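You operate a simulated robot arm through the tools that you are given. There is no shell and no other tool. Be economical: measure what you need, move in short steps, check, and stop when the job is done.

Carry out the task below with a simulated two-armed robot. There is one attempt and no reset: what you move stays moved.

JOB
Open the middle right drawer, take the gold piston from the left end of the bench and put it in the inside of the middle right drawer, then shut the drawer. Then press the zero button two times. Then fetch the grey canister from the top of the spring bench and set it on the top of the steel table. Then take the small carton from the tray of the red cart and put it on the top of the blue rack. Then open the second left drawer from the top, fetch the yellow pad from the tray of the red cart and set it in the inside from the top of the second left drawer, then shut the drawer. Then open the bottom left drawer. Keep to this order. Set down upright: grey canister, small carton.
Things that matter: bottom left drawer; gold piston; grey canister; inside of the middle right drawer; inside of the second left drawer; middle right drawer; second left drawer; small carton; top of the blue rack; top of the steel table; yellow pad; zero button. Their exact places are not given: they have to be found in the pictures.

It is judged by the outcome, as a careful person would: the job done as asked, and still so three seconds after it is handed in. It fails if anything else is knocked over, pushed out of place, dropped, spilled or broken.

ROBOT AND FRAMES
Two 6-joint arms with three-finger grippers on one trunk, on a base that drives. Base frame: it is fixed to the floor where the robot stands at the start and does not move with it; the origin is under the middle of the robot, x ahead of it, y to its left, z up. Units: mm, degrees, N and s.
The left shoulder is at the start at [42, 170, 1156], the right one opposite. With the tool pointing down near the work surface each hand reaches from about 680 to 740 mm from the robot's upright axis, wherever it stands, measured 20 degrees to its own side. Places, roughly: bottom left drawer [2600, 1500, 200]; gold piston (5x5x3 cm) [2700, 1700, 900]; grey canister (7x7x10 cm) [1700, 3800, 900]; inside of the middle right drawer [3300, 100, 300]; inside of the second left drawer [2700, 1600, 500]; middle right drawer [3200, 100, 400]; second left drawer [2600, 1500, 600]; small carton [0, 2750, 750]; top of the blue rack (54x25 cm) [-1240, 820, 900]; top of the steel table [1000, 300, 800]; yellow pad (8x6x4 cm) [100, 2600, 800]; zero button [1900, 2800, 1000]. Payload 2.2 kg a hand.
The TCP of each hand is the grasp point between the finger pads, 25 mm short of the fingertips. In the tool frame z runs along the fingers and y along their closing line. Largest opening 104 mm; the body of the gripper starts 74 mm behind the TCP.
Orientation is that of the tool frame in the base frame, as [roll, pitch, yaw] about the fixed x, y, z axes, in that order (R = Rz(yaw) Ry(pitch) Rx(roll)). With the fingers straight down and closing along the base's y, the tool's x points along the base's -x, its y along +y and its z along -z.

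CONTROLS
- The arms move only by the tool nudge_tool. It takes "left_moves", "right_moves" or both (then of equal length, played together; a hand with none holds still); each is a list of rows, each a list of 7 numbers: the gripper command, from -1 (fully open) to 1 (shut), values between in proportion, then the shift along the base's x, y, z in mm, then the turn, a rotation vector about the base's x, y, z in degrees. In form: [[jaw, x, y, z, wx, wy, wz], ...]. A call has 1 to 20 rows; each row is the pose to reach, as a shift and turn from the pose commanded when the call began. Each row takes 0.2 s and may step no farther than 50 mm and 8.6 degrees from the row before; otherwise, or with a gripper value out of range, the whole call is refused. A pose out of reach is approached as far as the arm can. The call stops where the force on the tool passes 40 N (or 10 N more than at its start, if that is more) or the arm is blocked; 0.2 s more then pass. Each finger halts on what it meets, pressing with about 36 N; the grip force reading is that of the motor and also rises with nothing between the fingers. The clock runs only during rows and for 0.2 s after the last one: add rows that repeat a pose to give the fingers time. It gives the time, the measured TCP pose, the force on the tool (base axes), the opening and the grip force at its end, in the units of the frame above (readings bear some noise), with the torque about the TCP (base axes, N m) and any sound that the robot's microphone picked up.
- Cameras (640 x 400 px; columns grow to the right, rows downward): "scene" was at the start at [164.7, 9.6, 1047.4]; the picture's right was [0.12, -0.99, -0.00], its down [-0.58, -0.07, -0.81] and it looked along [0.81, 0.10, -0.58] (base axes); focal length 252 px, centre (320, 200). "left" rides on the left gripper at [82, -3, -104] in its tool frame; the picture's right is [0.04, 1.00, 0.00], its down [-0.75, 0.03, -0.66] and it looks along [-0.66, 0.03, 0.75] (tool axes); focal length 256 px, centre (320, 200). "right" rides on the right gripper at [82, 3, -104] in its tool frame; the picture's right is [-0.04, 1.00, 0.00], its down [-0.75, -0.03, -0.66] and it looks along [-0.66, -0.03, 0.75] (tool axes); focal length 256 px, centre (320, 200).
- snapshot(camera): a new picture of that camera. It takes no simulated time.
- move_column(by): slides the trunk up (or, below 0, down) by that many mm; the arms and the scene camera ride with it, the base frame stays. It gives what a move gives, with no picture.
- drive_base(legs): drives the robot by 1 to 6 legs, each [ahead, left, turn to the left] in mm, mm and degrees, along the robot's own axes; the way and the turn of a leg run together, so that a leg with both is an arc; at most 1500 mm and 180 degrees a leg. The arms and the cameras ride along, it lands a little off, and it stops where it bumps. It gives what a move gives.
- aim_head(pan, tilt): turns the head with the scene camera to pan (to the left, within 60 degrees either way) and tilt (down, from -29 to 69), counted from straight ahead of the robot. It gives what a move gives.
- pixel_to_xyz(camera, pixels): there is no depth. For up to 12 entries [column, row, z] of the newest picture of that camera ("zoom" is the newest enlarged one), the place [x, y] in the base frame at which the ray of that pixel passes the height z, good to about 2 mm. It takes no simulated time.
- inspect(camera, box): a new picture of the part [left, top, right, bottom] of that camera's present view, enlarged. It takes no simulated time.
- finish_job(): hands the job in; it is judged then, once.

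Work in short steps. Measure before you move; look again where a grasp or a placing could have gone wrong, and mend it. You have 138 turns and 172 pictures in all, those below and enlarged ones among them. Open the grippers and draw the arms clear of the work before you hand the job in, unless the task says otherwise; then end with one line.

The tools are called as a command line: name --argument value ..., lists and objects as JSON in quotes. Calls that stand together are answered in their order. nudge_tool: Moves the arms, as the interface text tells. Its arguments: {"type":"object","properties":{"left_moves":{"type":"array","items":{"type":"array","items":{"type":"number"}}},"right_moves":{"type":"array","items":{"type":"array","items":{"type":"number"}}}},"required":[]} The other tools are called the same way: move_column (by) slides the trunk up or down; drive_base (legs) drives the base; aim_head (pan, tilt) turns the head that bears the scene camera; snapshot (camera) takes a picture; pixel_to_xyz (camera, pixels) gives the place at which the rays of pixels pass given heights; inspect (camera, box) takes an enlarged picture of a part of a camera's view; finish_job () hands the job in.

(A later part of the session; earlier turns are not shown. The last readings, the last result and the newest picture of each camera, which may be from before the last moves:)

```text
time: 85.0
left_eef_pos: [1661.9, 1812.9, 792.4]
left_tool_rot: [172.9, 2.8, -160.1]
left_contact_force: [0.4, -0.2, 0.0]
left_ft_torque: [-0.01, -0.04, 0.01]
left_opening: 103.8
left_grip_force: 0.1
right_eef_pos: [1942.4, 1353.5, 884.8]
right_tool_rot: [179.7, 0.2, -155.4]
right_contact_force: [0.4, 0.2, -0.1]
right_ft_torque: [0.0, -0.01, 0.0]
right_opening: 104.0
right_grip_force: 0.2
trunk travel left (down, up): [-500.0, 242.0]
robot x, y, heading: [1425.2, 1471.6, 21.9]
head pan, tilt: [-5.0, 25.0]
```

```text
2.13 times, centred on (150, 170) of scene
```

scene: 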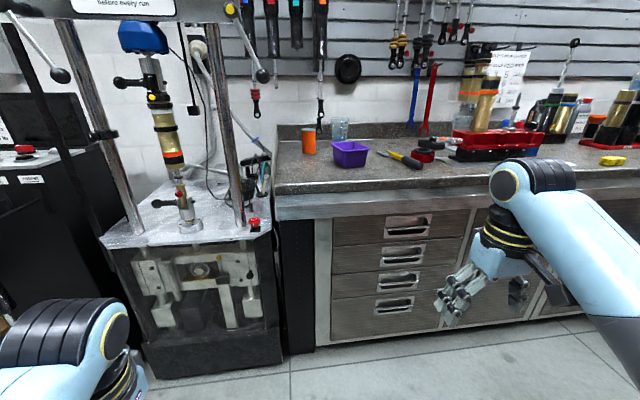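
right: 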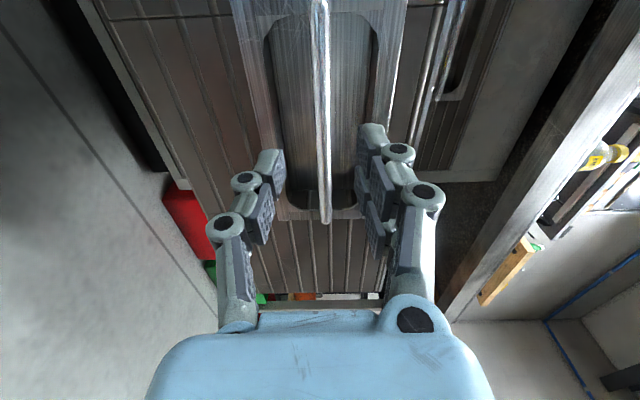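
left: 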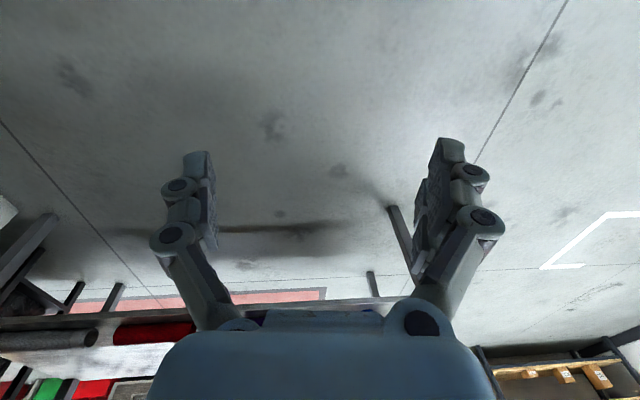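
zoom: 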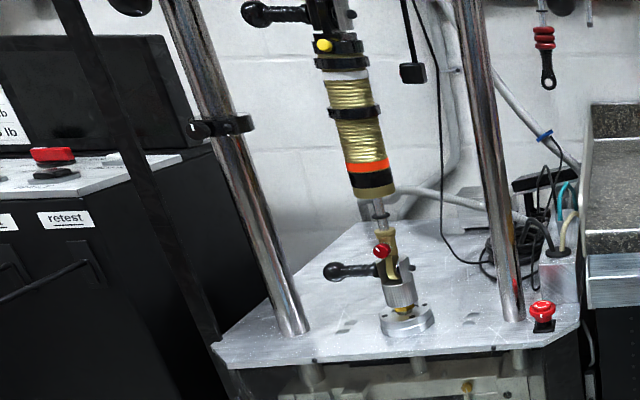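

No gold piston visible; it may be inside the purple bin or hidden. I raise the trunk 240 to look from above.

pixel_to_xyz --camera "scene" --pixels '[[350, 167, 900], [309, 154, 900], [276, 192, 900], [425, 160, 900], [253, 230, 800], [420, 262, 700]]'

move_column --by 240

aim_head --pan 0 --tilt 35

inspect --camera "scene" --box '[200, 60, 440, 210]'

```text
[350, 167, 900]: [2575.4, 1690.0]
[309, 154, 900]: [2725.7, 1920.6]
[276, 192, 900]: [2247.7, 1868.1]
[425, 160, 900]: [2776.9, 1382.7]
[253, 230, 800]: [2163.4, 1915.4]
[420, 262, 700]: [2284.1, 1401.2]
```

```text
time: 87.5
left_eef_pos: [1661.9, 1812.7, 1032.9]
left_tool_rot: [172.9, 2.8, -160.1]
left_contact_force: [-0.7, 0.2, -0.1]
left_ft_torque: [0.02, -0.03, 0.0]
left_opening: 104.1
left_grip_force: 0.1
right_eef_pos: [1945.1, 1355.4, 1124.9]
right_tool_rot: [179.9, -0.1, -155.3]
right_contact_force: [0.8, 0.3, -0.7]
right_ft_torque: [0.0, -0.04, -0.03]
right_opening: 104.0
right_grip_force: 0.2
trunk travel left (down, up): [-740.0, 2.0]
robot x, y, heading: [1420.2, 1471.2, 21.8]
head pan, tilt: [-5.0, 25.0]
```

```text
time: 88.2
left_eef_pos: [1662.4, 1813.1, 1032.9]
left_tool_rot: [172.9, 2.9, -160.1]
left_contact_force: [0.0, -0.2, -0.6]
left_ft_torque: [0.0, 0.01, 0.0]
left_opening: 103.8
left_grip_force: 0.1
right_eef_pos: [1944.6, 1354.5, 1123.4]
right_tool_rot: [179.8, 0.0, -155.4]
right_contact_force: [-0.4, -0.6, -0.1]
right_ft_torque: [0.02, 0.02, -0.01]
right_opening: 104.0
right_grip_force: 0.1
trunk travel left (down, up): [-740.0, 2.0]
robot x, y, heading: [1425.0, 1470.1, 21.5]
head pan, tilt: [0.0, 35.0]
```

```text
2.67 times, centred on (320, 135) of scene
```

zoom: 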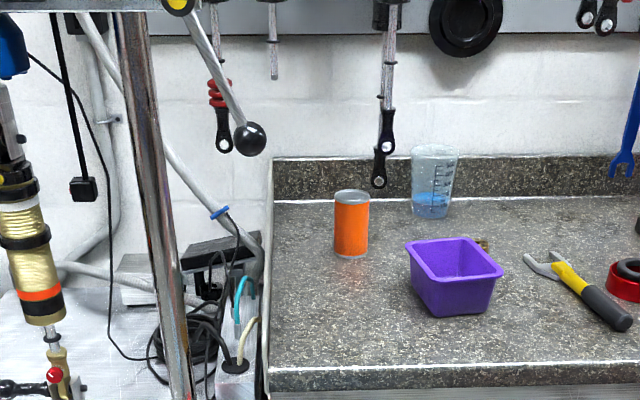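

A gold bit peeks out at zoom (482,243) behind the purple bin. I measure it and the bench edge.

pixel_to_xyz --camera "zoom" --pixels '[[484, 248, 900], [484, 244, 930], [450, 316, 900], [503, 272, 960], [272, 368, 900], [640, 360, 900], [272, 200, 900], [560, 262, 910]]'

drive_base --legs '[[350, -80, 0]]'

aim_head --pan -8 --tilt 45

snapshot --camera "scene"

snapshot --camera "right"

```text
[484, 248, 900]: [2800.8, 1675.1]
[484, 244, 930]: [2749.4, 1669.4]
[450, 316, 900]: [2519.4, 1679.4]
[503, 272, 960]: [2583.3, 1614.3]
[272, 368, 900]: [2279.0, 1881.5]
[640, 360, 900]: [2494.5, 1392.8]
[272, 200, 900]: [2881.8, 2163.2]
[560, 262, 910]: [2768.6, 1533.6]
```

```text
time: 90.5
left_eef_pos: [2016.9, 1865.7, 1032.8]
left_tool_rot: [172.9, 2.9, -160.2]
left_contact_force: [-0.6, -0.1, -0.3]
left_ft_torque: [0.01, 0.01, -0.01]
left_opening: 104.0
left_grip_force: 0.1
right_eef_pos: [2298.4, 1407.0, 1124.4]
right_tool_rot: [179.9, -0.1, -155.6]
right_contact_force: [-0.4, 0.8, 1.1]
right_ft_torque: [-0.01, 0.03, 0.05]
right_opening: 103.9
right_grip_force: 0.1
trunk travel left (down, up): [-740.0, 2.0]
robot x, y, heading: [1776.4, 1521.8, 21.6]
head pan, tilt: [0.0, 35.0]
```

```text
time: 91.2
left_eef_pos: [2017.1, 1865.8, 1033.5]
left_tool_rot: [172.9, 2.8, -160.3]
left_contact_force: [-0.1, -0.5, 0.5]
left_ft_torque: [0.01, 0.02, -0.02]
left_opening: 104.0
left_grip_force: 0.1
right_eef_pos: [2298.1, 1407.5, 1124.1]
right_tool_rot: [179.7, 0.0, -155.7]
right_contact_force: [0.3, -0.2, -0.3]
right_ft_torque: [-0.02, -0.02, -0.05]
right_opening: 103.8
right_grip_force: 0.0
trunk travel left (down, up): [-740.0, 2.0]
robot x, y, heading: [1776.0, 1519.3, 21.3]
head pan, tilt: [-8.0, 45.0]
```

```text
140 pictures are left
```

scene: 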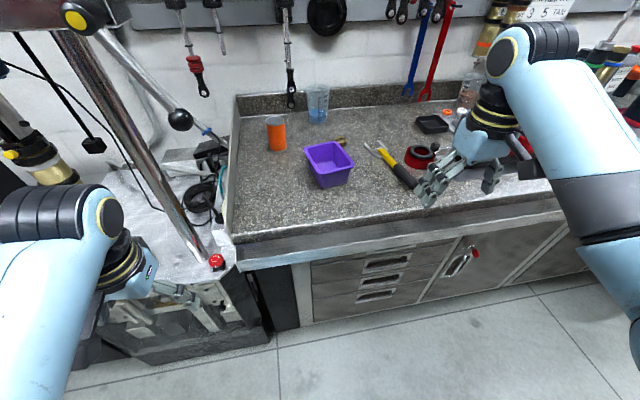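

```text
139 pictures are left
```

right: 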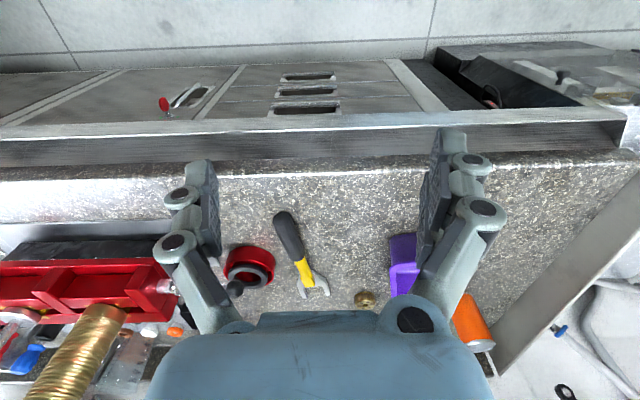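

Right camera sees the gold piston at (365,299). I locate it and neighbours (wrench tip, bin).

pixel_to_xyz --camera "right" --pixels '[[365, 299, 900], [365, 299, 915], [365, 299, 930], [328, 285, 900], [392, 295, 940], [240, 287, 930], [200, 160, 900]]'

inspect --camera "scene" --box '[240, 90, 440, 215]'

pixel_to_xyz --camera "zoom" --pixels '[[327, 163, 900], [327, 163, 915], [327, 163, 930]]'

```text
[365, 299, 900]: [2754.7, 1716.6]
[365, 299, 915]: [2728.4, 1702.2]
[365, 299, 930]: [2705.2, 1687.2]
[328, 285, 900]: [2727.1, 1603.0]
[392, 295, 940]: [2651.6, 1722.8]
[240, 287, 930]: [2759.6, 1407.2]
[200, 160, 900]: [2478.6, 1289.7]
```

```text
3.20 times, centred on (340, 152) of scene
```

zoom: 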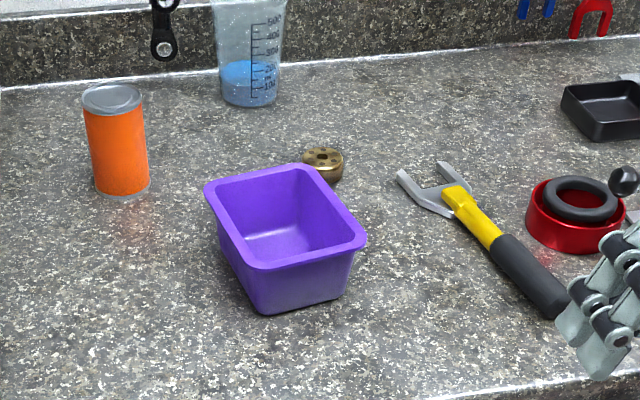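

```text
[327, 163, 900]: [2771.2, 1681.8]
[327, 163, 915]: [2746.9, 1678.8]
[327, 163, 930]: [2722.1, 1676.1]
```

Piston ≈ (2705,1685,~930), just behind the bin's right rear corner. To keep the left arm away from the tester I'll stand to the right with heading ~52°.

drive_base --legs '[[0, -315, 0], [0, 0, 30.5], [196, -115, 0]]'

snapshot --camera "right"

snapshot --camera "scene"

```text
time: 96.2
left_eef_pos: [2141.0, 1723.0, 1032.2]
left_tool_rot: [172.9, 2.8, -129.7]
left_contact_force: [0.6, 0.0, 0.3]
left_ft_torque: [-0.03, 0.0, -0.01]
left_opening: 104.0
left_grip_force: 0.0
right_eef_pos: [2617.8, 1472.2, 1123.5]
right_tool_rot: [179.6, -0.1, -125.0]
right_contact_force: [-0.7, -0.5, -0.3]
right_ft_torque: [0.0, 0.0, 0.0]
right_opening: 103.8
right_grip_force: 0.2
trunk travel left (down, up): [-740.0, 2.0]
robot x, y, heading: [2111.8, 1307.3, 52.1]
head pan, tilt: [-8.0, 45.0]
```

```text
137 pictures are left
```

right: 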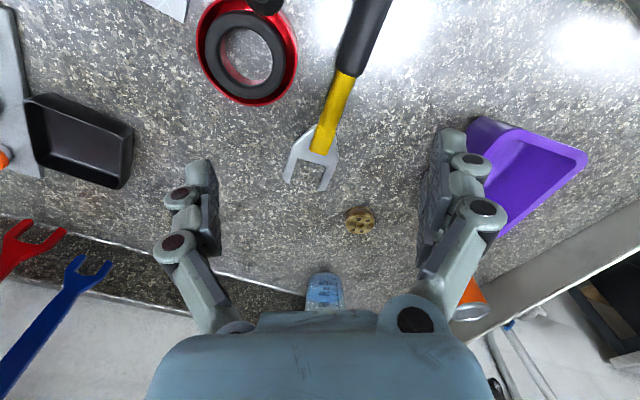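

```text
136 pictures are left
```

scene: 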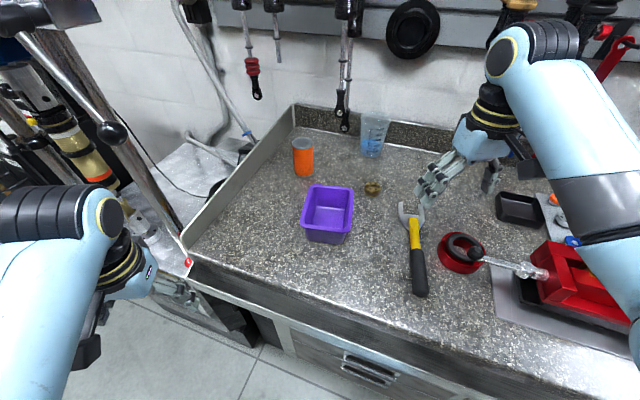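

Clear view: piston at (360,219) in the right camera, free on both sides along the closing line. Triangulating with both cameras.

pixel_to_xyz --camera "right" --pixels '[[360, 216, 900], [360, 216, 930], [360, 216, 945], [310, 185, 900], [505, 235, 960]]'

pixel_to_xyz --camera "scene" --pixels '[[373, 186, 900], [373, 186, 930], [373, 186, 945], [352, 196, 960]]'

```text
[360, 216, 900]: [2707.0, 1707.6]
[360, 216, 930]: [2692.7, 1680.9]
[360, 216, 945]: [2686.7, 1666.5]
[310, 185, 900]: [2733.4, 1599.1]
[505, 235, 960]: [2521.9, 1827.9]
```

```text
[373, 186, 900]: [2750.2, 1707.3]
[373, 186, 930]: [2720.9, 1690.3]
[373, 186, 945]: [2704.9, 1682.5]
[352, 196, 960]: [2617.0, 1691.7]
```

I move the right hand over the piston at z≈1045 and re-measure.

nudge_tool --right_moves '[[-1, 14, 34, 0, 0, 0, 0], [-1, 28, 68, 0, 0, 0, 0], [-1, 42, 110, -20, 0, 0, 0], [-1, 56, 150, -40, 0, 0, 0], [-1, 70, 190, -60, 0, 0, 0], [-1, 72, 200, -80, 0, 0, 0]]'

snapshot --camera "right"

pixel_to_xyz --camera "right" --pixels '[[320, 100, 900], [320, 100, 930], [320, 100, 945]]'

```text
time: 97.6
left_eef_pos: [2141.0, 1721.3, 1033.6]
left_tool_rot: [172.9, 2.9, -129.7]
left_contact_force: [-0.4, 0.1, 0.8]
left_ft_torque: [0.02, 0.03, -0.02]
left_opening: 103.8
left_grip_force: 0.0
right_eef_pos: [2678.8, 1650.6, 1065.2]
right_tool_rot: [179.8, 0.0, -125.0]
right_contact_force: [1.0, -0.2, 0.2]
right_ft_torque: [0.04, -0.02, -0.03]
right_opening: 103.6
right_grip_force: 0.1
right hand out of reach, approached as far as the arm can: row 5, 6
trunk travel left (down, up): [-740.0, 2.0]
robot x, y, heading: [2107.2, 1308.4, 52.3]
head pan, tilt: [-8.0, 45.0]
```

```text
135 pictures are left
```

right: 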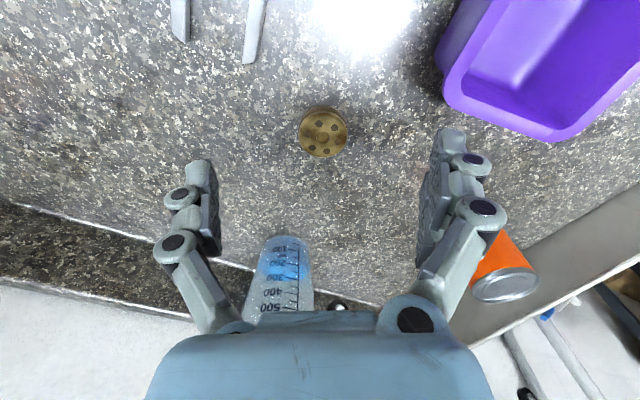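

```text
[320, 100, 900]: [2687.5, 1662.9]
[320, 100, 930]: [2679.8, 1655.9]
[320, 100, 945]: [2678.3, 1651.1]
```

Piston at (322,130) now. I get its coordinates, then lower the trunk 60 to descend with the hand.

pixel_to_xyz --camera "right" --pixels '[[322, 126, 935], [322, 126, 920], [322, 134, 900], [322, 134, 920], [520, 130, 960], [182, 40, 900]]'

move_column --by -60

snapshot --camera "right"

```text
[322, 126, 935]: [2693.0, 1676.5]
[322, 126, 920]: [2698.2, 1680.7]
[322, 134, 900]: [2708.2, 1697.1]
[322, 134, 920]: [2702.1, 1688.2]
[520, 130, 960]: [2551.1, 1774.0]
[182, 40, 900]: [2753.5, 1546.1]
```

```text
time: 98.6
left_eef_pos: [2141.5, 1722.8, 972.1]
left_tool_rot: [172.9, 2.9, -129.6]
left_contact_force: [0.0, 0.3, -0.4]
left_ft_torque: [-0.01, -0.02, 0.01]
left_opening: 103.9
left_grip_force: 0.0
right_eef_pos: [2680.2, 1653.6, 1004.2]
right_tool_rot: [179.8, 0.0, -125.0]
right_contact_force: [-0.3, 0.0, 0.5]
right_ft_torque: [0.0, -0.01, 0.01]
right_opening: 104.2
right_grip_force: 0.0
trunk travel left (down, up): [-680.0, 62.0]
robot x, y, heading: [2114.9, 1302.3, 52.0]
head pan, tilt: [-8.0, 45.0]
```

```text
134 pictures are left
```

right: 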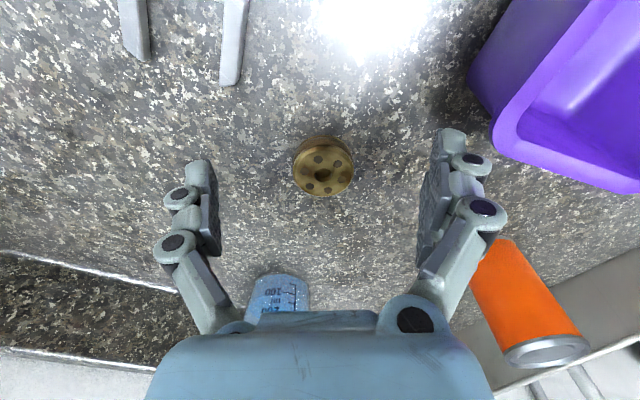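

I compute the new ray to triangulate the piston's height and position.

pixel_to_xyz --camera "right" --pixels '[[323, 173, 900], [323, 173, 920], [323, 173, 940], [323, 173, 950]]'

```text
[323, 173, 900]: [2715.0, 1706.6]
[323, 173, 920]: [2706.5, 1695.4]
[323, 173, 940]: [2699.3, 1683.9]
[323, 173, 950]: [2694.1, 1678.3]
```

Estimated piston ≈ (2698,1682), top ~945. I drive ahead 33 mm (this shifts the hand onto it) and lower 35 more.

drive_base --legs '[[33, 0, 0]]'

move_column --by -30

snapshot --camera "right"

```text
time: 99.5
left_eef_pos: [2161.0, 1748.3, 973.2]
left_tool_rot: [173.0, 2.8, -129.7]
left_contact_force: [-0.4, -0.1, -0.3]
left_ft_torque: [-0.02, -0.01, 0.01]
left_opening: 104.0
left_grip_force: 0.0
right_eef_pos: [2699.3, 1678.6, 1003.7]
right_tool_rot: [179.8, 0.0, -125.0]
right_contact_force: [0.2, 0.1, -0.3]
right_ft_torque: [-0.02, 0.0, 0.02]
right_opening: 103.9
right_grip_force: 0.1
trunk travel left (down, up): [-680.0, 62.0]
robot x, y, heading: [2127.4, 1333.7, 52.3]
head pan, tilt: [-8.0, 45.0]
```

```text
time: 100.2
left_eef_pos: [2161.2, 1748.8, 943.1]
left_tool_rot: [172.9, 2.9, -129.8]
left_contact_force: [0.0, -0.7, 0.7]
left_ft_torque: [0.01, -0.02, 0.02]
left_opening: 103.9
left_grip_force: 0.2
right_eef_pos: [2698.5, 1677.4, 974.2]
right_tool_rot: [179.9, 0.1, -125.0]
right_contact_force: [0.2, -0.7, -0.3]
right_ft_torque: [0.01, -0.02, 0.0]
right_opening: 103.8
right_grip_force: 0.1
trunk travel left (down, up): [-650.0, 92.0]
robot x, y, heading: [2128.0, 1332.3, 52.3]
head pan, tilt: [-8.0, 45.0]
```

```text
133 pictures are left
```

right: 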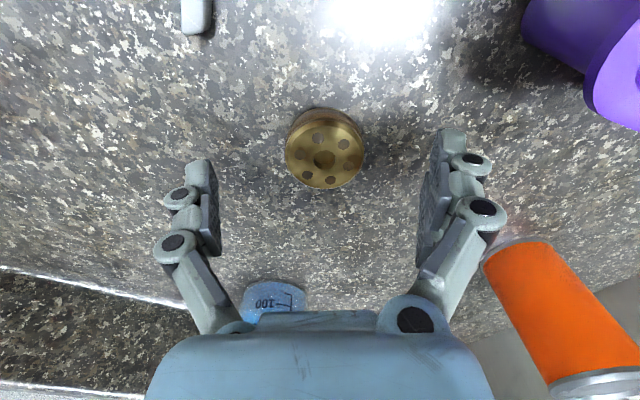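

Piston diameter 78 px gives top ≈ 932, bench ≈ 902; it is ~7 mm further out. I descend with a small correction, stopping at TCP z≈932.

nudge_tool --right_moves '[[-1, 2, 7, -10, 0, 0, 0], [-1, 2, 7, -25, 0, 0, 0], [-1, 2, 7, -35, 0, 0, 0], [-1, 2, 7, -42, 0, 0, 0]]'

snapshot --camera "right"

```text
time: 101.2
left_eef_pos: [2160.0, 1747.6, 942.5]
left_tool_rot: [172.9, 2.8, -129.7]
left_contact_force: [-0.3, 0.0, -1.1]
left_ft_torque: [-0.02, 0.03, 0.04]
left_opening: 104.3
left_grip_force: 0.0
right_eef_pos: [2688.4, 1670.1, 948.5]
right_tool_rot: [179.8, 0.0, -124.9]
right_contact_force: [-0.8, 0.6, 2.5]
right_ft_torque: [-0.12, -0.15, 0.02]
right_opening: 103.8
right_grip_force: 0.1
right hand out of reach, approached as far as the arm can: row 1, 2, 3, 4
trunk travel left (down, up): [-650.0, 92.0]
robot x, y, heading: [2129.0, 1331.2, 51.8]
head pan, tilt: [-8.0, 45.0]
```

```text
132 pictures are left
```

right: 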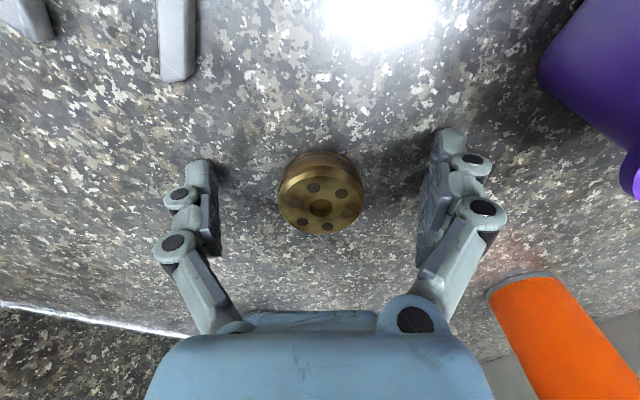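

Reach-limited: the hand slid back ~28 mm short. I lift 15 mm, drive ahead 28 mm and check.

move_column --by 15

drive_base --legs '[[28, 0, 0]]'

snapshot --camera "right"

```text
time: 101.8
left_eef_pos: [2160.7, 1748.3, 958.2]
left_tool_rot: [172.9, 2.8, -129.6]
left_contact_force: [0.0, 0.9, -0.4]
left_ft_torque: [0.0, 0.01, -0.02]
left_opening: 103.8
left_grip_force: 0.1
right_eef_pos: [2687.3, 1669.3, 958.9]
right_tool_rot: [179.7, -0.1, -124.9]
right_contact_force: [-0.8, 0.7, 0.5]
right_ft_torque: [0.01, 0.0, 0.01]
right_opening: 104.0
right_grip_force: 0.1
trunk travel left (down, up): [-665.0, 77.0]
robot x, y, heading: [2132.0, 1330.8, 52.0]
head pan, tilt: [-8.0, 45.0]
```

```text
time: 102.7
left_eef_pos: [2177.9, 1770.0, 958.1]
left_tool_rot: [172.9, 2.8, -129.6]
left_contact_force: [0.4, 0.6, 0.4]
left_ft_torque: [-0.03, -0.01, -0.02]
left_opening: 103.9
left_grip_force: 0.0
right_eef_pos: [2705.0, 1692.3, 960.7]
right_tool_rot: [179.8, -0.1, -125.0]
right_contact_force: [0.6, 0.6, -0.9]
right_ft_torque: [-0.02, -0.01, -0.02]
right_opening: 104.2
right_grip_force: 0.1
trunk travel left (down, up): [-665.0, 77.0]
robot x, y, heading: [2146.3, 1351.7, 51.9]
head pan, tilt: [-8.0, 45.0]
```

```text
131 pictures are left
```

right: 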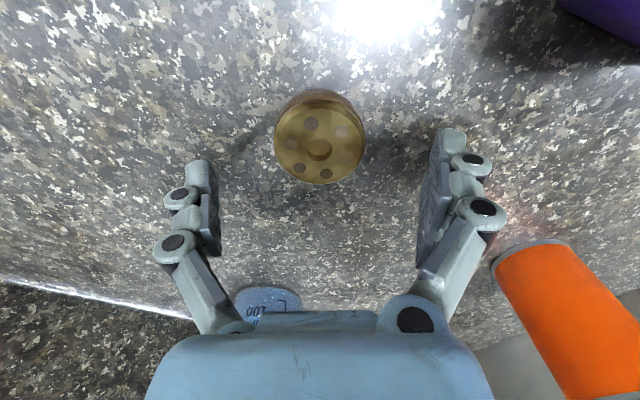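

Contact earlier implies bench ≈ 922; piston is ~17 mm nearer than the TCP. I shift back 17 mm, descend to z≈949 and close.

nudge_tool --right_moves '[[-1, -10, -14, 0, 0, 0, 0], [-1, -10, -14, -11, 0, 0, 0], [-0.3, -10, -14, -11, 0, 0, 0], [0.3, -10, -14, -11, 0, 0, 0], [0.6, -10, -14, -11, 0, 0, 0], [0.6, -10, -14, -11, 0, 0, 0], [0.6, -10, -14, -11, 0, 0, 0]]'

snapshot --camera "right"

```text
time: 104.1
left_eef_pos: [2178.0, 1768.9, 959.0]
left_tool_rot: [172.9, 2.9, -129.7]
left_contact_force: [0.0, -0.3, -0.2]
left_ft_torque: [0.01, 0.01, 0.01]
left_opening: 103.7
left_grip_force: 0.1
right_eef_pos: [2698.5, 1679.8, 956.4]
right_tool_rot: [-180.0, 0.5, -125.1]
right_contact_force: [-1.8, -7.0, 19.5]
right_ft_torque: [-0.13, 0.49, 0.24]
right_opening: 45.6
right_grip_force: 18.1
trunk travel left (down, up): [-665.0, 77.0]
robot x, y, heading: [2144.6, 1351.6, 52.1]
head pan, tilt: [-8.0, 45.0]
stopped in row 7 (right hand): the force on the tool passed its limit at 52 N (the readings are from after the stop); the commanded pose is now the measured one
```

```text
130 pictures are left
```

right: 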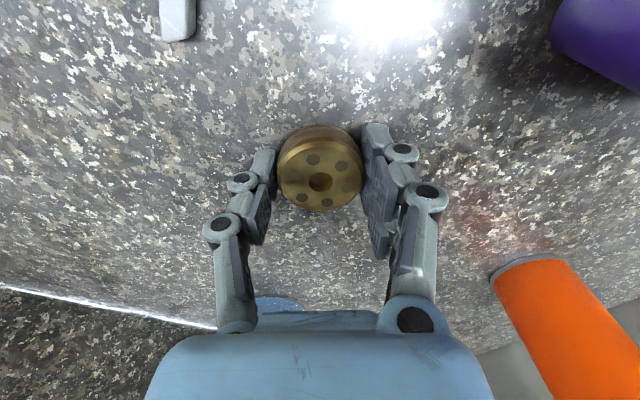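

The piston is between the pads (45.6 mm). I close firmly and lift gently.

nudge_tool --right_moves '[[1, 0, 0, 2, 0, 0, 0], [1, 0, 0, 2, 0, 0, 0], [1, 0, 0, 15, 0, 0, 0], [1, 0, 0, 40, 0, 0, 0], [1, 0, 0, 70, 0, 0, 0], [1, 0, 0, 70, 0, 0, 0]]'

snapshot --camera "right"

```text
time: 105.5
left_eef_pos: [2179.5, 1769.6, 957.5]
left_tool_rot: [172.9, 2.8, -129.7]
left_contact_force: [0.3, -0.1, 0.0]
left_ft_torque: [-0.03, 0.0, 0.0]
left_opening: 104.0
left_grip_force: 0.1
right_eef_pos: [2699.1, 1678.0, 1023.6]
right_tool_rot: [179.9, 0.2, -125.0]
right_contact_force: [0.0, 0.2, -1.2]
right_ft_torque: [0.03, -0.01, 0.01]
right_opening: 45.3
right_grip_force: 35.9
trunk travel left (down, up): [-665.0, 77.0]
robot x, y, heading: [2148.5, 1352.6, 52.2]
head pan, tilt: [-8.0, 45.0]
```

```text
129 pictures are left
```

right: 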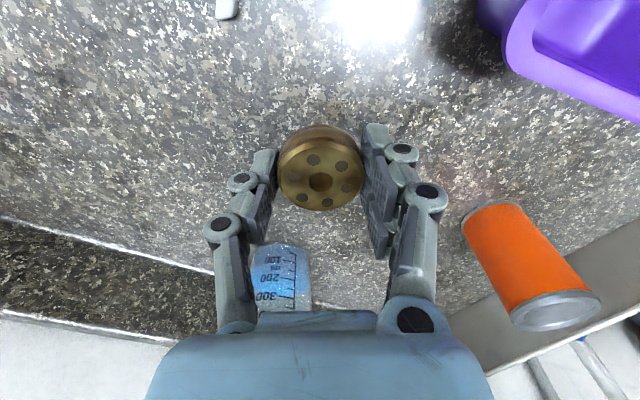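

Held. I raise the trunk, back off, turn to bench heading and strafe right to the open drawer.

move_column --by 60

drive_base --legs '[[-600, 0, 0], [0, 0, -30.2], [0, -1075, 0]]'

aim_head --pan -15 --tilt 50

snapshot --camera "scene"

snapshot --camera "right"

```text
time: 106.5
left_eef_pos: [2178.1, 1770.2, 1017.4]
left_tool_rot: [172.9, 2.8, -129.7]
left_contact_force: [0.5, 0.7, -0.1]
left_ft_torque: [-0.03, -0.01, 0.02]
left_opening: 104.0
left_grip_force: 0.0
right_eef_pos: [2698.2, 1679.1, 1083.0]
right_tool_rot: [179.9, 0.2, -125.0]
right_contact_force: [-0.5, 0.0, -0.5]
right_ft_torque: [0.0, 0.02, 0.01]
right_opening: 45.5
right_grip_force: 36.2
trunk travel left (down, up): [-725.0, 17.0]
robot x, y, heading: [2147.4, 1351.3, 52.3]
head pan, tilt: [-8.0, 45.0]
```

```text
time: 116.6
left_eef_pos: [2400.8, 200.4, 1017.1]
left_tool_rot: [172.9, 2.8, -161.4]
left_contact_force: [-0.6, 0.4, 0.0]
left_ft_torque: [0.02, 0.02, -0.01]
left_opening: 104.0
left_grip_force: 0.0
right_eef_pos: [2795.1, -149.7, 1083.0]
right_tool_rot: [179.9, 0.3, -156.7]
right_contact_force: [0.0, 0.4, -0.3]
right_ft_torque: [0.01, 0.03, -0.02]
right_opening: 45.6
right_grip_force: 36.3
trunk travel left (down, up): [-725.0, 17.0]
robot x, y, heading: [2153.6, -136.5, 20.5]
head pan, tilt: [-8.0, 45.0]
```

```text
time: 117.3
left_eef_pos: [2400.3, 199.6, 1018.3]
left_tool_rot: [172.9, 2.8, -161.5]
left_contact_force: [-0.1, 0.5, 0.0]
left_ft_torque: [-0.01, 0.01, 0.0]
left_opening: 104.0
left_grip_force: 0.1
right_eef_pos: [2794.2, -149.5, 1082.1]
right_tool_rot: [179.8, 0.3, -156.7]
right_contact_force: [-0.4, 0.4, -0.1]
right_ft_torque: [0.02, 0.01, 0.0]
right_opening: 45.5
right_grip_force: 35.5
trunk travel left (down, up): [-725.0, 17.0]
robot x, y, heading: [2153.6, -133.3, 20.4]
head pan, tilt: [-15.0, 50.0]
```

```text
128 pictures are left
```

scene: 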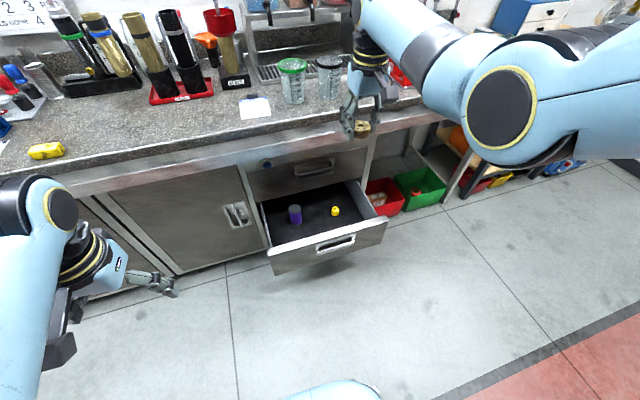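

```text
127 pictures are left
```

right: 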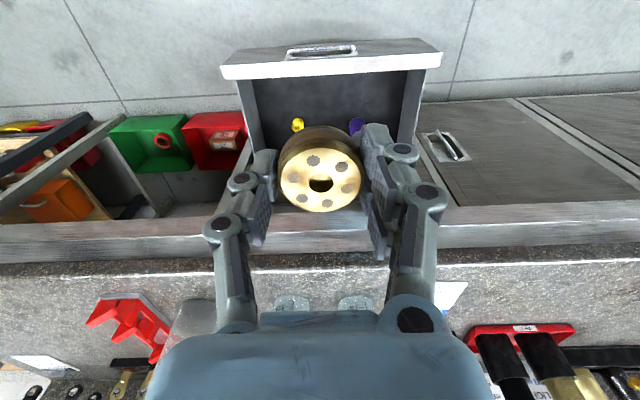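

From above, I measure the drawer in the right camera: front panel top edge (222,75)-(440,62), interior floor, yellow and purple items.

pixel_to_xyz --camera "right" --pixels '[[222, 76, 490], [441, 64, 490], [238, 80, 490], [425, 70, 490], [330, 100, 350], [297, 125, 380], [356, 125, 420], [330, 90, 350], [330, 110, 350]]'

pixel_to_xyz --camera "scene" --pixels '[[269, 254, 490], [388, 220, 490], [335, 212, 380], [295, 222, 350], [318, 225, 350], [262, 203, 490], [358, 182, 490]]'

inspect --camera "scene" --box '[230, 150, 410, 280]'

```text
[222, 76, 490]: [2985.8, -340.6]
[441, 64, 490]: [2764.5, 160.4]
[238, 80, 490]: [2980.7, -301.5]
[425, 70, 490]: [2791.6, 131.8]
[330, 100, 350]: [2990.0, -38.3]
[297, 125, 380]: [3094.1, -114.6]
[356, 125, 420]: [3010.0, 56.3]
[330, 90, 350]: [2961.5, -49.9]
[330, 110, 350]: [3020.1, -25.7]
```

```text
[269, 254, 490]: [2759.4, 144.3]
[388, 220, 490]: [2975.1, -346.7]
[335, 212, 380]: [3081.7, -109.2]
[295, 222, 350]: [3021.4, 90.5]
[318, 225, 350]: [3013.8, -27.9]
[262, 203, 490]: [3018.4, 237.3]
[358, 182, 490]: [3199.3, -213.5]
```

```text
3.08 times, centred on (320, 215) of scene
```

zoom: 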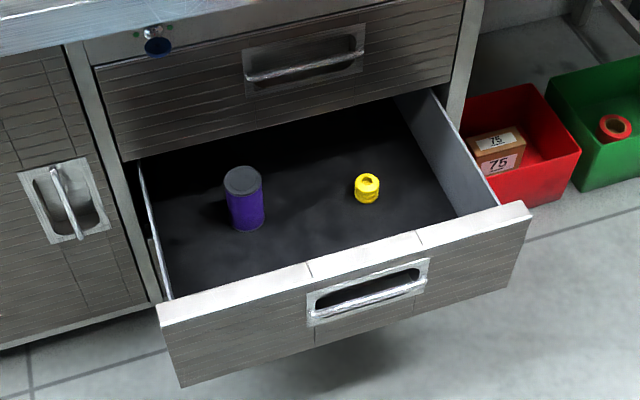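

Drawer geometry is consistent: panel top z≈490, floor ≈352. Free drop spot (2978,−43). I drive so the hand is over it, then lower the trunk 400 and check.

drive_base --legs '[[209, 36, 0]]'

move_column --by -400

snapshot --camera "right"

snapshot --camera "scene"

```text
time: 119.0
left_eef_pos: [2589.1, 310.5, 1017.5]
left_tool_rot: [172.8, 2.8, -161.2]
left_contact_force: [-0.7, 0.2, 0.1]
left_ft_torque: [0.0, -0.03, 0.0]
left_opening: 104.0
left_grip_force: 0.0
right_eef_pos: [2985.4, -39.5, 1080.9]
right_tool_rot: [179.9, 0.3, -156.6]
right_contact_force: [-0.2, 0.3, -1.2]
right_ft_torque: [0.0, 0.02, -0.02]
right_opening: 45.2
right_grip_force: 35.4
trunk travel left (down, up): [-725.0, 17.0]
robot x, y, heading: [2344.1, -30.5, 20.5]
head pan, tilt: [-15.0, 50.0]
```

```text
time: 122.8
left_eef_pos: [2588.8, 310.0, 617.5]
left_tool_rot: [172.9, 2.9, -161.3]
left_contact_force: [-0.4, -1.0, 0.2]
left_ft_torque: [-0.02, 0.0, -0.01]
left_opening: 103.9
left_grip_force: 0.1
right_eef_pos: [2983.6, -40.6, 682.6]
right_tool_rot: [179.9, 0.2, -156.6]
right_contact_force: [-0.1, -0.2, -1.1]
right_ft_torque: [0.0, -0.03, -0.02]
right_opening: 45.4
right_grip_force: 35.8
trunk travel left (down, up): [-325.0, 417.0]
robot x, y, heading: [2345.4, -28.1, 20.8]
head pan, tilt: [-15.0, 50.0]
```

```text
125 pictures are left
```

right: 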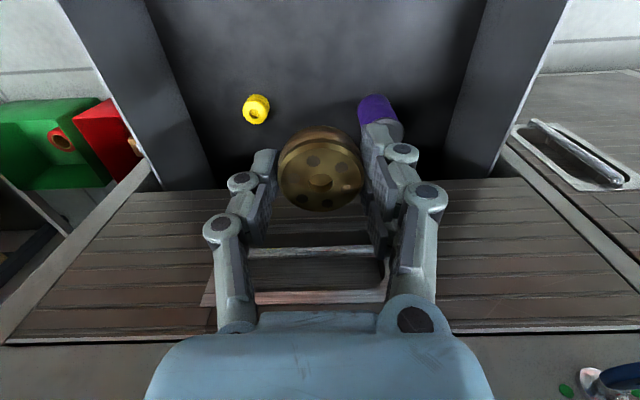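

```text
124 pictures are left
```

scene: 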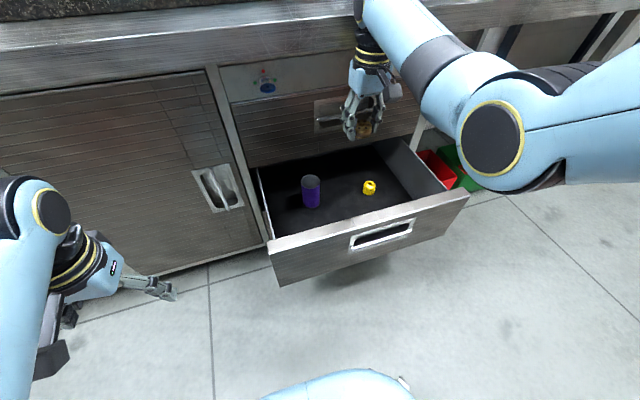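

I re-measure the items and cabinet face relative to the hand before lowering the rest.

pixel_to_xyz --camera "right" --pixels '[[256, 110, 370], [376, 112, 420], [162, 190, 500], [480, 178, 500], [320, 178, 500]]'

```text
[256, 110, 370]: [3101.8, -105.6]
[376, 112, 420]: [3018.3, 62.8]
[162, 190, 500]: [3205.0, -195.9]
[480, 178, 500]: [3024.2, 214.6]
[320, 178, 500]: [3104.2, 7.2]
```

Clearances are fine (139 mm to the cabinet face, >100 to items). Lower 275 to z≈407.

move_column --by -275

nudge_tool --right_moves '[[1, 0, 0, -5, 0, 0, 0], [1, 0, 0, -10, 0, 0, 0], [1, 0, 0, -14, 0, 0, 0]]'

snapshot --camera "right"

```text
time: 125.6
left_eef_pos: [2585.9, 313.4, 343.1]
left_tool_rot: [172.3, 2.6, -161.5]
left_contact_force: [0.0, 0.6, 0.4]
left_ft_torque: [0.02, 0.03, 0.01]
left_opening: 103.9
left_grip_force: 0.2
right_eef_pos: [2985.1, -40.6, 407.6]
right_tool_rot: [179.9, 0.4, -156.5]
right_contact_force: [0.0, 0.1, -0.9]
right_ft_torque: [0.03, -0.03, -0.04]
right_opening: 45.6
right_grip_force: 36.3
trunk travel left (down, up): [-50.0, 692.0]
robot x, y, heading: [2345.8, -27.3, 20.6]
head pan, tilt: [-15.0, 50.0]
```

```text
time: 126.4
left_eef_pos: [2586.8, 313.3, 341.3]
left_tool_rot: [172.4, 2.7, -161.6]
left_contact_force: [0.4, -0.3, -0.3]
left_ft_torque: [0.01, -0.02, -0.01]
left_opening: 104.2
left_grip_force: 0.2
right_eef_pos: [2983.6, -40.2, 391.3]
right_tool_rot: [179.8, 0.2, -156.6]
right_contact_force: [-0.3, -0.5, -1.2]
right_ft_torque: [0.03, 0.0, 0.01]
right_opening: 45.4
right_grip_force: 36.7
trunk travel left (down, up): [-50.0, 692.0]
robot x, y, heading: [2345.1, -30.7, 20.6]
head pan, tilt: [-15.0, 50.0]
```

```text
123 pictures are left
```

right: 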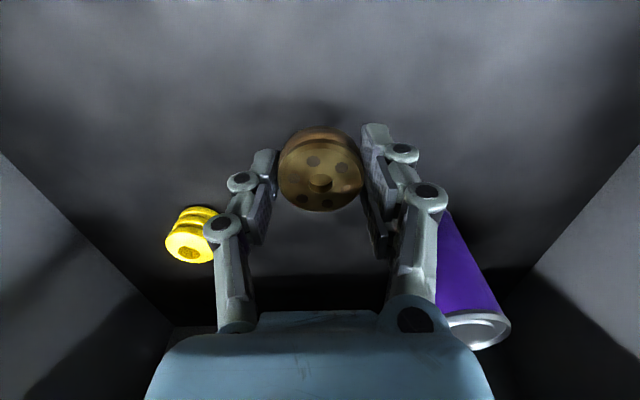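

No contact yet. I keep descending in 4 mm steps.

nudge_tool --right_moves '[[1, 0, 0, -4, 0, 0, 0], [1, 0, 0, -8, 0, 0, 0], [1, 0, 0, -12, 0, 0, 0], [1, 0, 0, -15, 0, 0, 0]]'

aim_head --pan -12 --tilt 55

inspect --camera "scene" --box '[240, 80, 480, 230]'

```text
time: 127.4
left_eef_pos: [2587.9, 313.4, 343.0]
left_tool_rot: [172.4, 2.7, -161.5]
left_contact_force: [-0.4, -0.6, -0.1]
left_ft_torque: [0.0, 0.02, 0.02]
left_opening: 104.4
left_grip_force: 0.1
right_eef_pos: [2984.7, -40.4, 379.3]
right_tool_rot: [180.0, 0.3, -156.4]
right_contact_force: [0.7, -0.4, -0.9]
right_ft_torque: [0.0, 0.01, 0.0]
right_opening: 45.4
right_grip_force: 36.5
trunk travel left (down, up): [-50.0, 692.0]
robot x, y, heading: [2342.9, -30.6, 20.5]
head pan, tilt: [-15.0, 50.0]
```

```text
time: 128.0
left_eef_pos: [2587.9, 313.9, 342.9]
left_tool_rot: [172.5, 2.8, -161.4]
left_contact_force: [0.1, 0.2, -0.4]
left_ft_torque: [-0.01, 0.02, -0.01]
left_opening: 104.5
left_grip_force: 0.0
right_eef_pos: [2985.4, -39.8, 378.9]
right_tool_rot: [180.0, 0.3, -156.6]
right_contact_force: [0.8, 0.0, -0.6]
right_ft_torque: [0.02, -0.01, -0.02]
right_opening: 45.4
right_grip_force: 36.1
trunk travel left (down, up): [-50.0, 692.0]
robot x, y, heading: [2342.8, -28.8, 20.7]
head pan, tilt: [-12.0, 55.0]
```

```text
2.67 times, centred on (360, 155) of scene
```

zoom: 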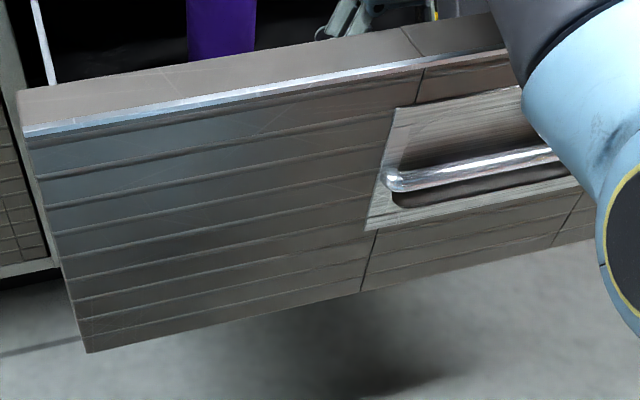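

Still no contact. I continue the descent in small steps.

nudge_tool --right_moves '[[1, 0, 0, -4, 0, 0, 0], [1, 0, 0, -8, 0, 0, 0], [1, 0, 0, -12, 0, 0, 0], [1, 0, 0, -16, 0, 0, 0], [1, 0, 0, -20, 0, 0, 0], [1, 0, 0, -24, 0, 0, 0]]'

snapshot --camera "right"

```text
time: 129.4
left_eef_pos: [2587.0, 312.9, 343.3]
left_tool_rot: [172.4, 2.9, -161.6]
left_contact_force: [0.5, -0.4, -0.1]
left_ft_torque: [-0.03, 0.04, -0.01]
left_opening: 103.6
left_grip_force: 0.1
right_eef_pos: [2982.9, -39.1, 352.8]
right_tool_rot: [179.9, 0.2, -156.6]
right_contact_force: [-0.7, -0.2, 0.5]
right_ft_torque: [0.01, 0.0, 0.0]
right_opening: 45.7
right_grip_force: 36.1
trunk travel left (down, up): [-50.0, 692.0]
robot x, y, heading: [2342.9, -28.0, 20.5]
head pan, tilt: [-12.0, 55.0]
```

```text
121 pictures are left
```

right: 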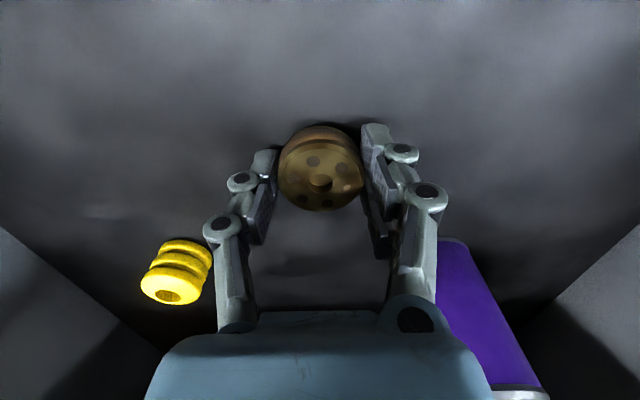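

Close to the floor. I continue a few more millimetres.

nudge_tool --right_moves '[[1, 0, 0, -3, 0, 0, 0], [1, 0, 0, -6, 0, 0, 0], [1, 0, 0, -9, 0, 0, 0], [1, 0, 0, -12, 0, 0, 0]]'

```text
time: 130.4
left_eef_pos: [2586.1, 312.4, 344.3]
left_tool_rot: [172.5, 2.9, -161.5]
left_contact_force: [0.2, 0.3, -0.2]
left_ft_torque: [-0.03, 0.0, 0.01]
left_opening: 104.0
left_grip_force: 0.0
right_eef_pos: [2984.4, -38.9, 347.9]
right_tool_rot: [-179.9, 0.9, -156.7]
right_contact_force: [0.7, -1.3, -0.5]
right_ft_torque: [0.01, 0.02, 0.0]
right_opening: 45.4
right_grip_force: 35.9
trunk travel left (down, up): [-50.0, 692.0]
robot x, y, heading: [2340.9, -29.8, 20.7]
head pan, tilt: [-12.0, 55.0]
```

The arm itself stopped short without contact force; I lower the trunk by 8 mm instead.

move_column --by -8

snapshot --camera "scene"

```text
time: 131.0
left_eef_pos: [2584.8, 314.1, 337.2]
left_tool_rot: [172.5, 3.2, -161.5]
left_contact_force: [-0.7, -0.2, -0.2]
left_ft_torque: [-0.03, 0.01, 0.05]
left_opening: 104.0
left_grip_force: 0.1
right_eef_pos: [2991.2, -37.1, 353.4]
right_tool_rot: [-179.7, 2.3, -156.6]
right_contact_force: [0.0, 0.0, -1.1]
right_ft_torque: [-0.02, 0.0, -0.01]
right_opening: 45.3
right_grip_force: 36.0
trunk travel left (down, up): [-42.0, 700.0]
robot x, y, heading: [2344.2, -29.4, 20.5]
head pan, tilt: [-12.0, 55.0]
```

```text
120 pictures are left
```

scene: 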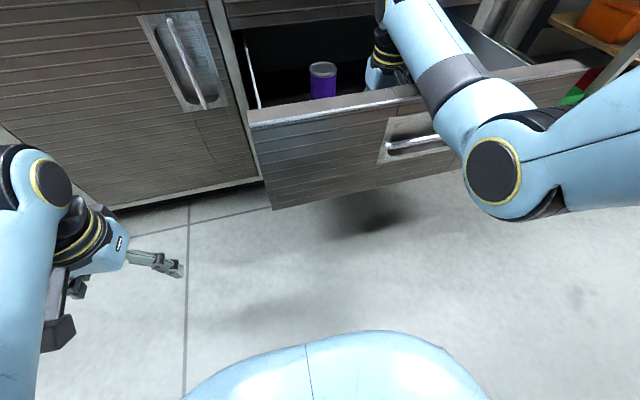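

The forearm rests on the drawer's front panel. I raise the trunk 90 and lower the hand with the arm, so the elbow rides higher.

move_column --by 100

nudge_tool --right_moves '[[1, -8, -2, -25, 0.5, -1.9, 0], [1, -8, -2, -50, 0.5, -1.9, 0], [1, -8, -2, -75, 0.5, -1.9, 0], [1, -8, -2, -90, 0.5, -1.9, 0]]'

snapshot --camera "scene"

```text
time: 132.3
left_eef_pos: [2588.5, 309.9, 435.0]
left_tool_rot: [173.0, 2.7, -161.1]
left_contact_force: [0.6, -0.6, 0.2]
left_ft_torque: [0.01, 0.0, 0.0]
left_opening: 103.9
left_grip_force: 0.1
right_eef_pos: [2983.0, -40.3, 433.3]
right_tool_rot: [179.9, 0.2, -156.5]
right_contact_force: [-0.2, 0.3, -0.9]
right_ft_torque: [0.03, -0.03, -0.01]
right_opening: 45.4
right_grip_force: 36.3
trunk travel left (down, up): [-142.0, 600.0]
robot x, y, heading: [2344.1, -28.6, 20.6]
head pan, tilt: [-12.0, 55.0]
```

```text
time: 133.3
left_eef_pos: [2588.2, 308.9, 436.1]
left_tool_rot: [172.9, 2.9, -161.2]
left_contact_force: [0.3, 0.9, -0.2]
left_ft_torque: [0.03, 0.02, -0.03]
left_opening: 104.4
left_grip_force: 0.0
right_eef_pos: [2979.2, -41.1, 349.4]
right_tool_rot: [-179.7, 2.7, -156.5]
right_contact_force: [1.9, -1.2, 21.3]
right_ft_torque: [-0.05, 1.81, 0.45]
right_opening: 45.2
right_grip_force: 36.5
trunk travel left (down, up): [-142.0, 600.0]
robot x, y, heading: [2343.3, -24.8, 20.4]
head pan, tilt: [-12.0, 55.0]
```

```text
119 pictures are left
```

scene: 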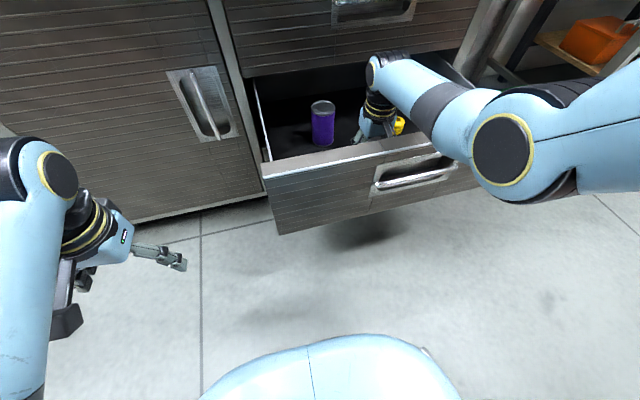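

Now 21 N up: the piston touches the floor. I ease up 3 mm, open and rise straight up.

nudge_tool --right_moves '[[1, 0, 0, 3, 0, 0, 0], [0.3, 0, 0, 3, 0, 0, 0], [-0.3, 0, 0, 3, 0, 0, 0], [-0.5, 0, 0, 4, 0, 0, 0], [-0.5, 0, 0, 4, 0, 0, 0], [-0.5, 0, 0, 30, 0, 0, 0], [-0.5, 0, 0, 60, 0, 0, 0], [-0.5, 0, 0, 90, 0, 0, 0]]'

move_column --by 250

snapshot --camera "right"

snapshot --camera "scene"

```text
time: 135.1
left_eef_pos: [2589.0, 310.4, 434.8]
left_tool_rot: [173.0, 2.8, -161.2]
left_contact_force: [1.2, 0.0, 0.1]
left_ft_torque: [0.03, 0.02, 0.01]
left_opening: 103.9
left_grip_force: 0.1
right_eef_pos: [2977.4, -43.6, 434.0]
right_tool_rot: [-179.8, 2.2, -156.4]
right_contact_force: [-0.1, 0.1, -0.9]
right_ft_torque: [-0.01, 0.01, -0.03]
right_opening: 78.2
right_grip_force: 0.0
trunk travel left (down, up): [-142.0, 600.0]
robot x, y, heading: [2343.1, -30.0, 20.6]
head pan, tilt: [-12.0, 55.0]
```

```text
time: 137.7
left_eef_pos: [2588.9, 309.7, 684.2]
left_tool_rot: [172.9, 2.7, -161.2]
left_contact_force: [-0.8, 0.3, 0.6]
left_ft_torque: [0.02, -0.03, 0.02]
left_opening: 104.1
left_grip_force: 0.1
right_eef_pos: [2977.5, -41.4, 683.5]
right_tool_rot: [-179.9, 2.3, -156.4]
right_contact_force: [0.0, -0.3, -0.8]
right_ft_torque: [-0.03, -0.02, 0.0]
right_opening: 78.0
right_grip_force: 0.0
trunk travel left (down, up): [-392.0, 350.0]
robot x, y, heading: [2345.4, -28.6, 20.4]
head pan, tilt: [-12.0, 55.0]
```

```text
118 pictures are left
```

right: 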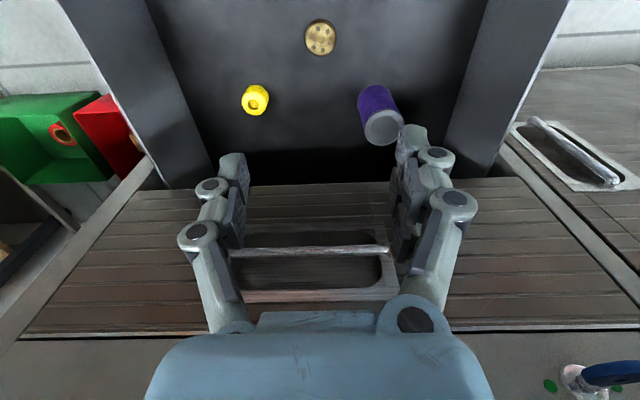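

```text
117 pictures are left
```

scene: 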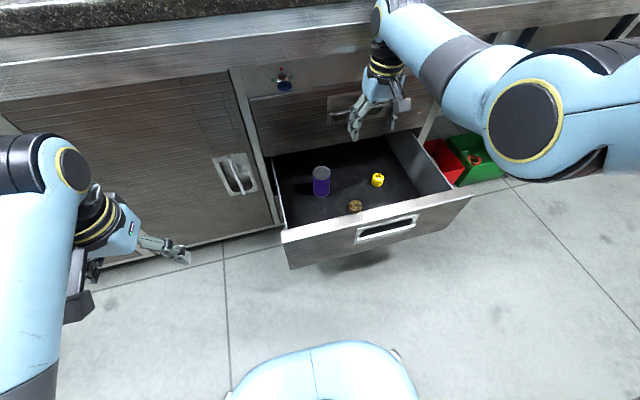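

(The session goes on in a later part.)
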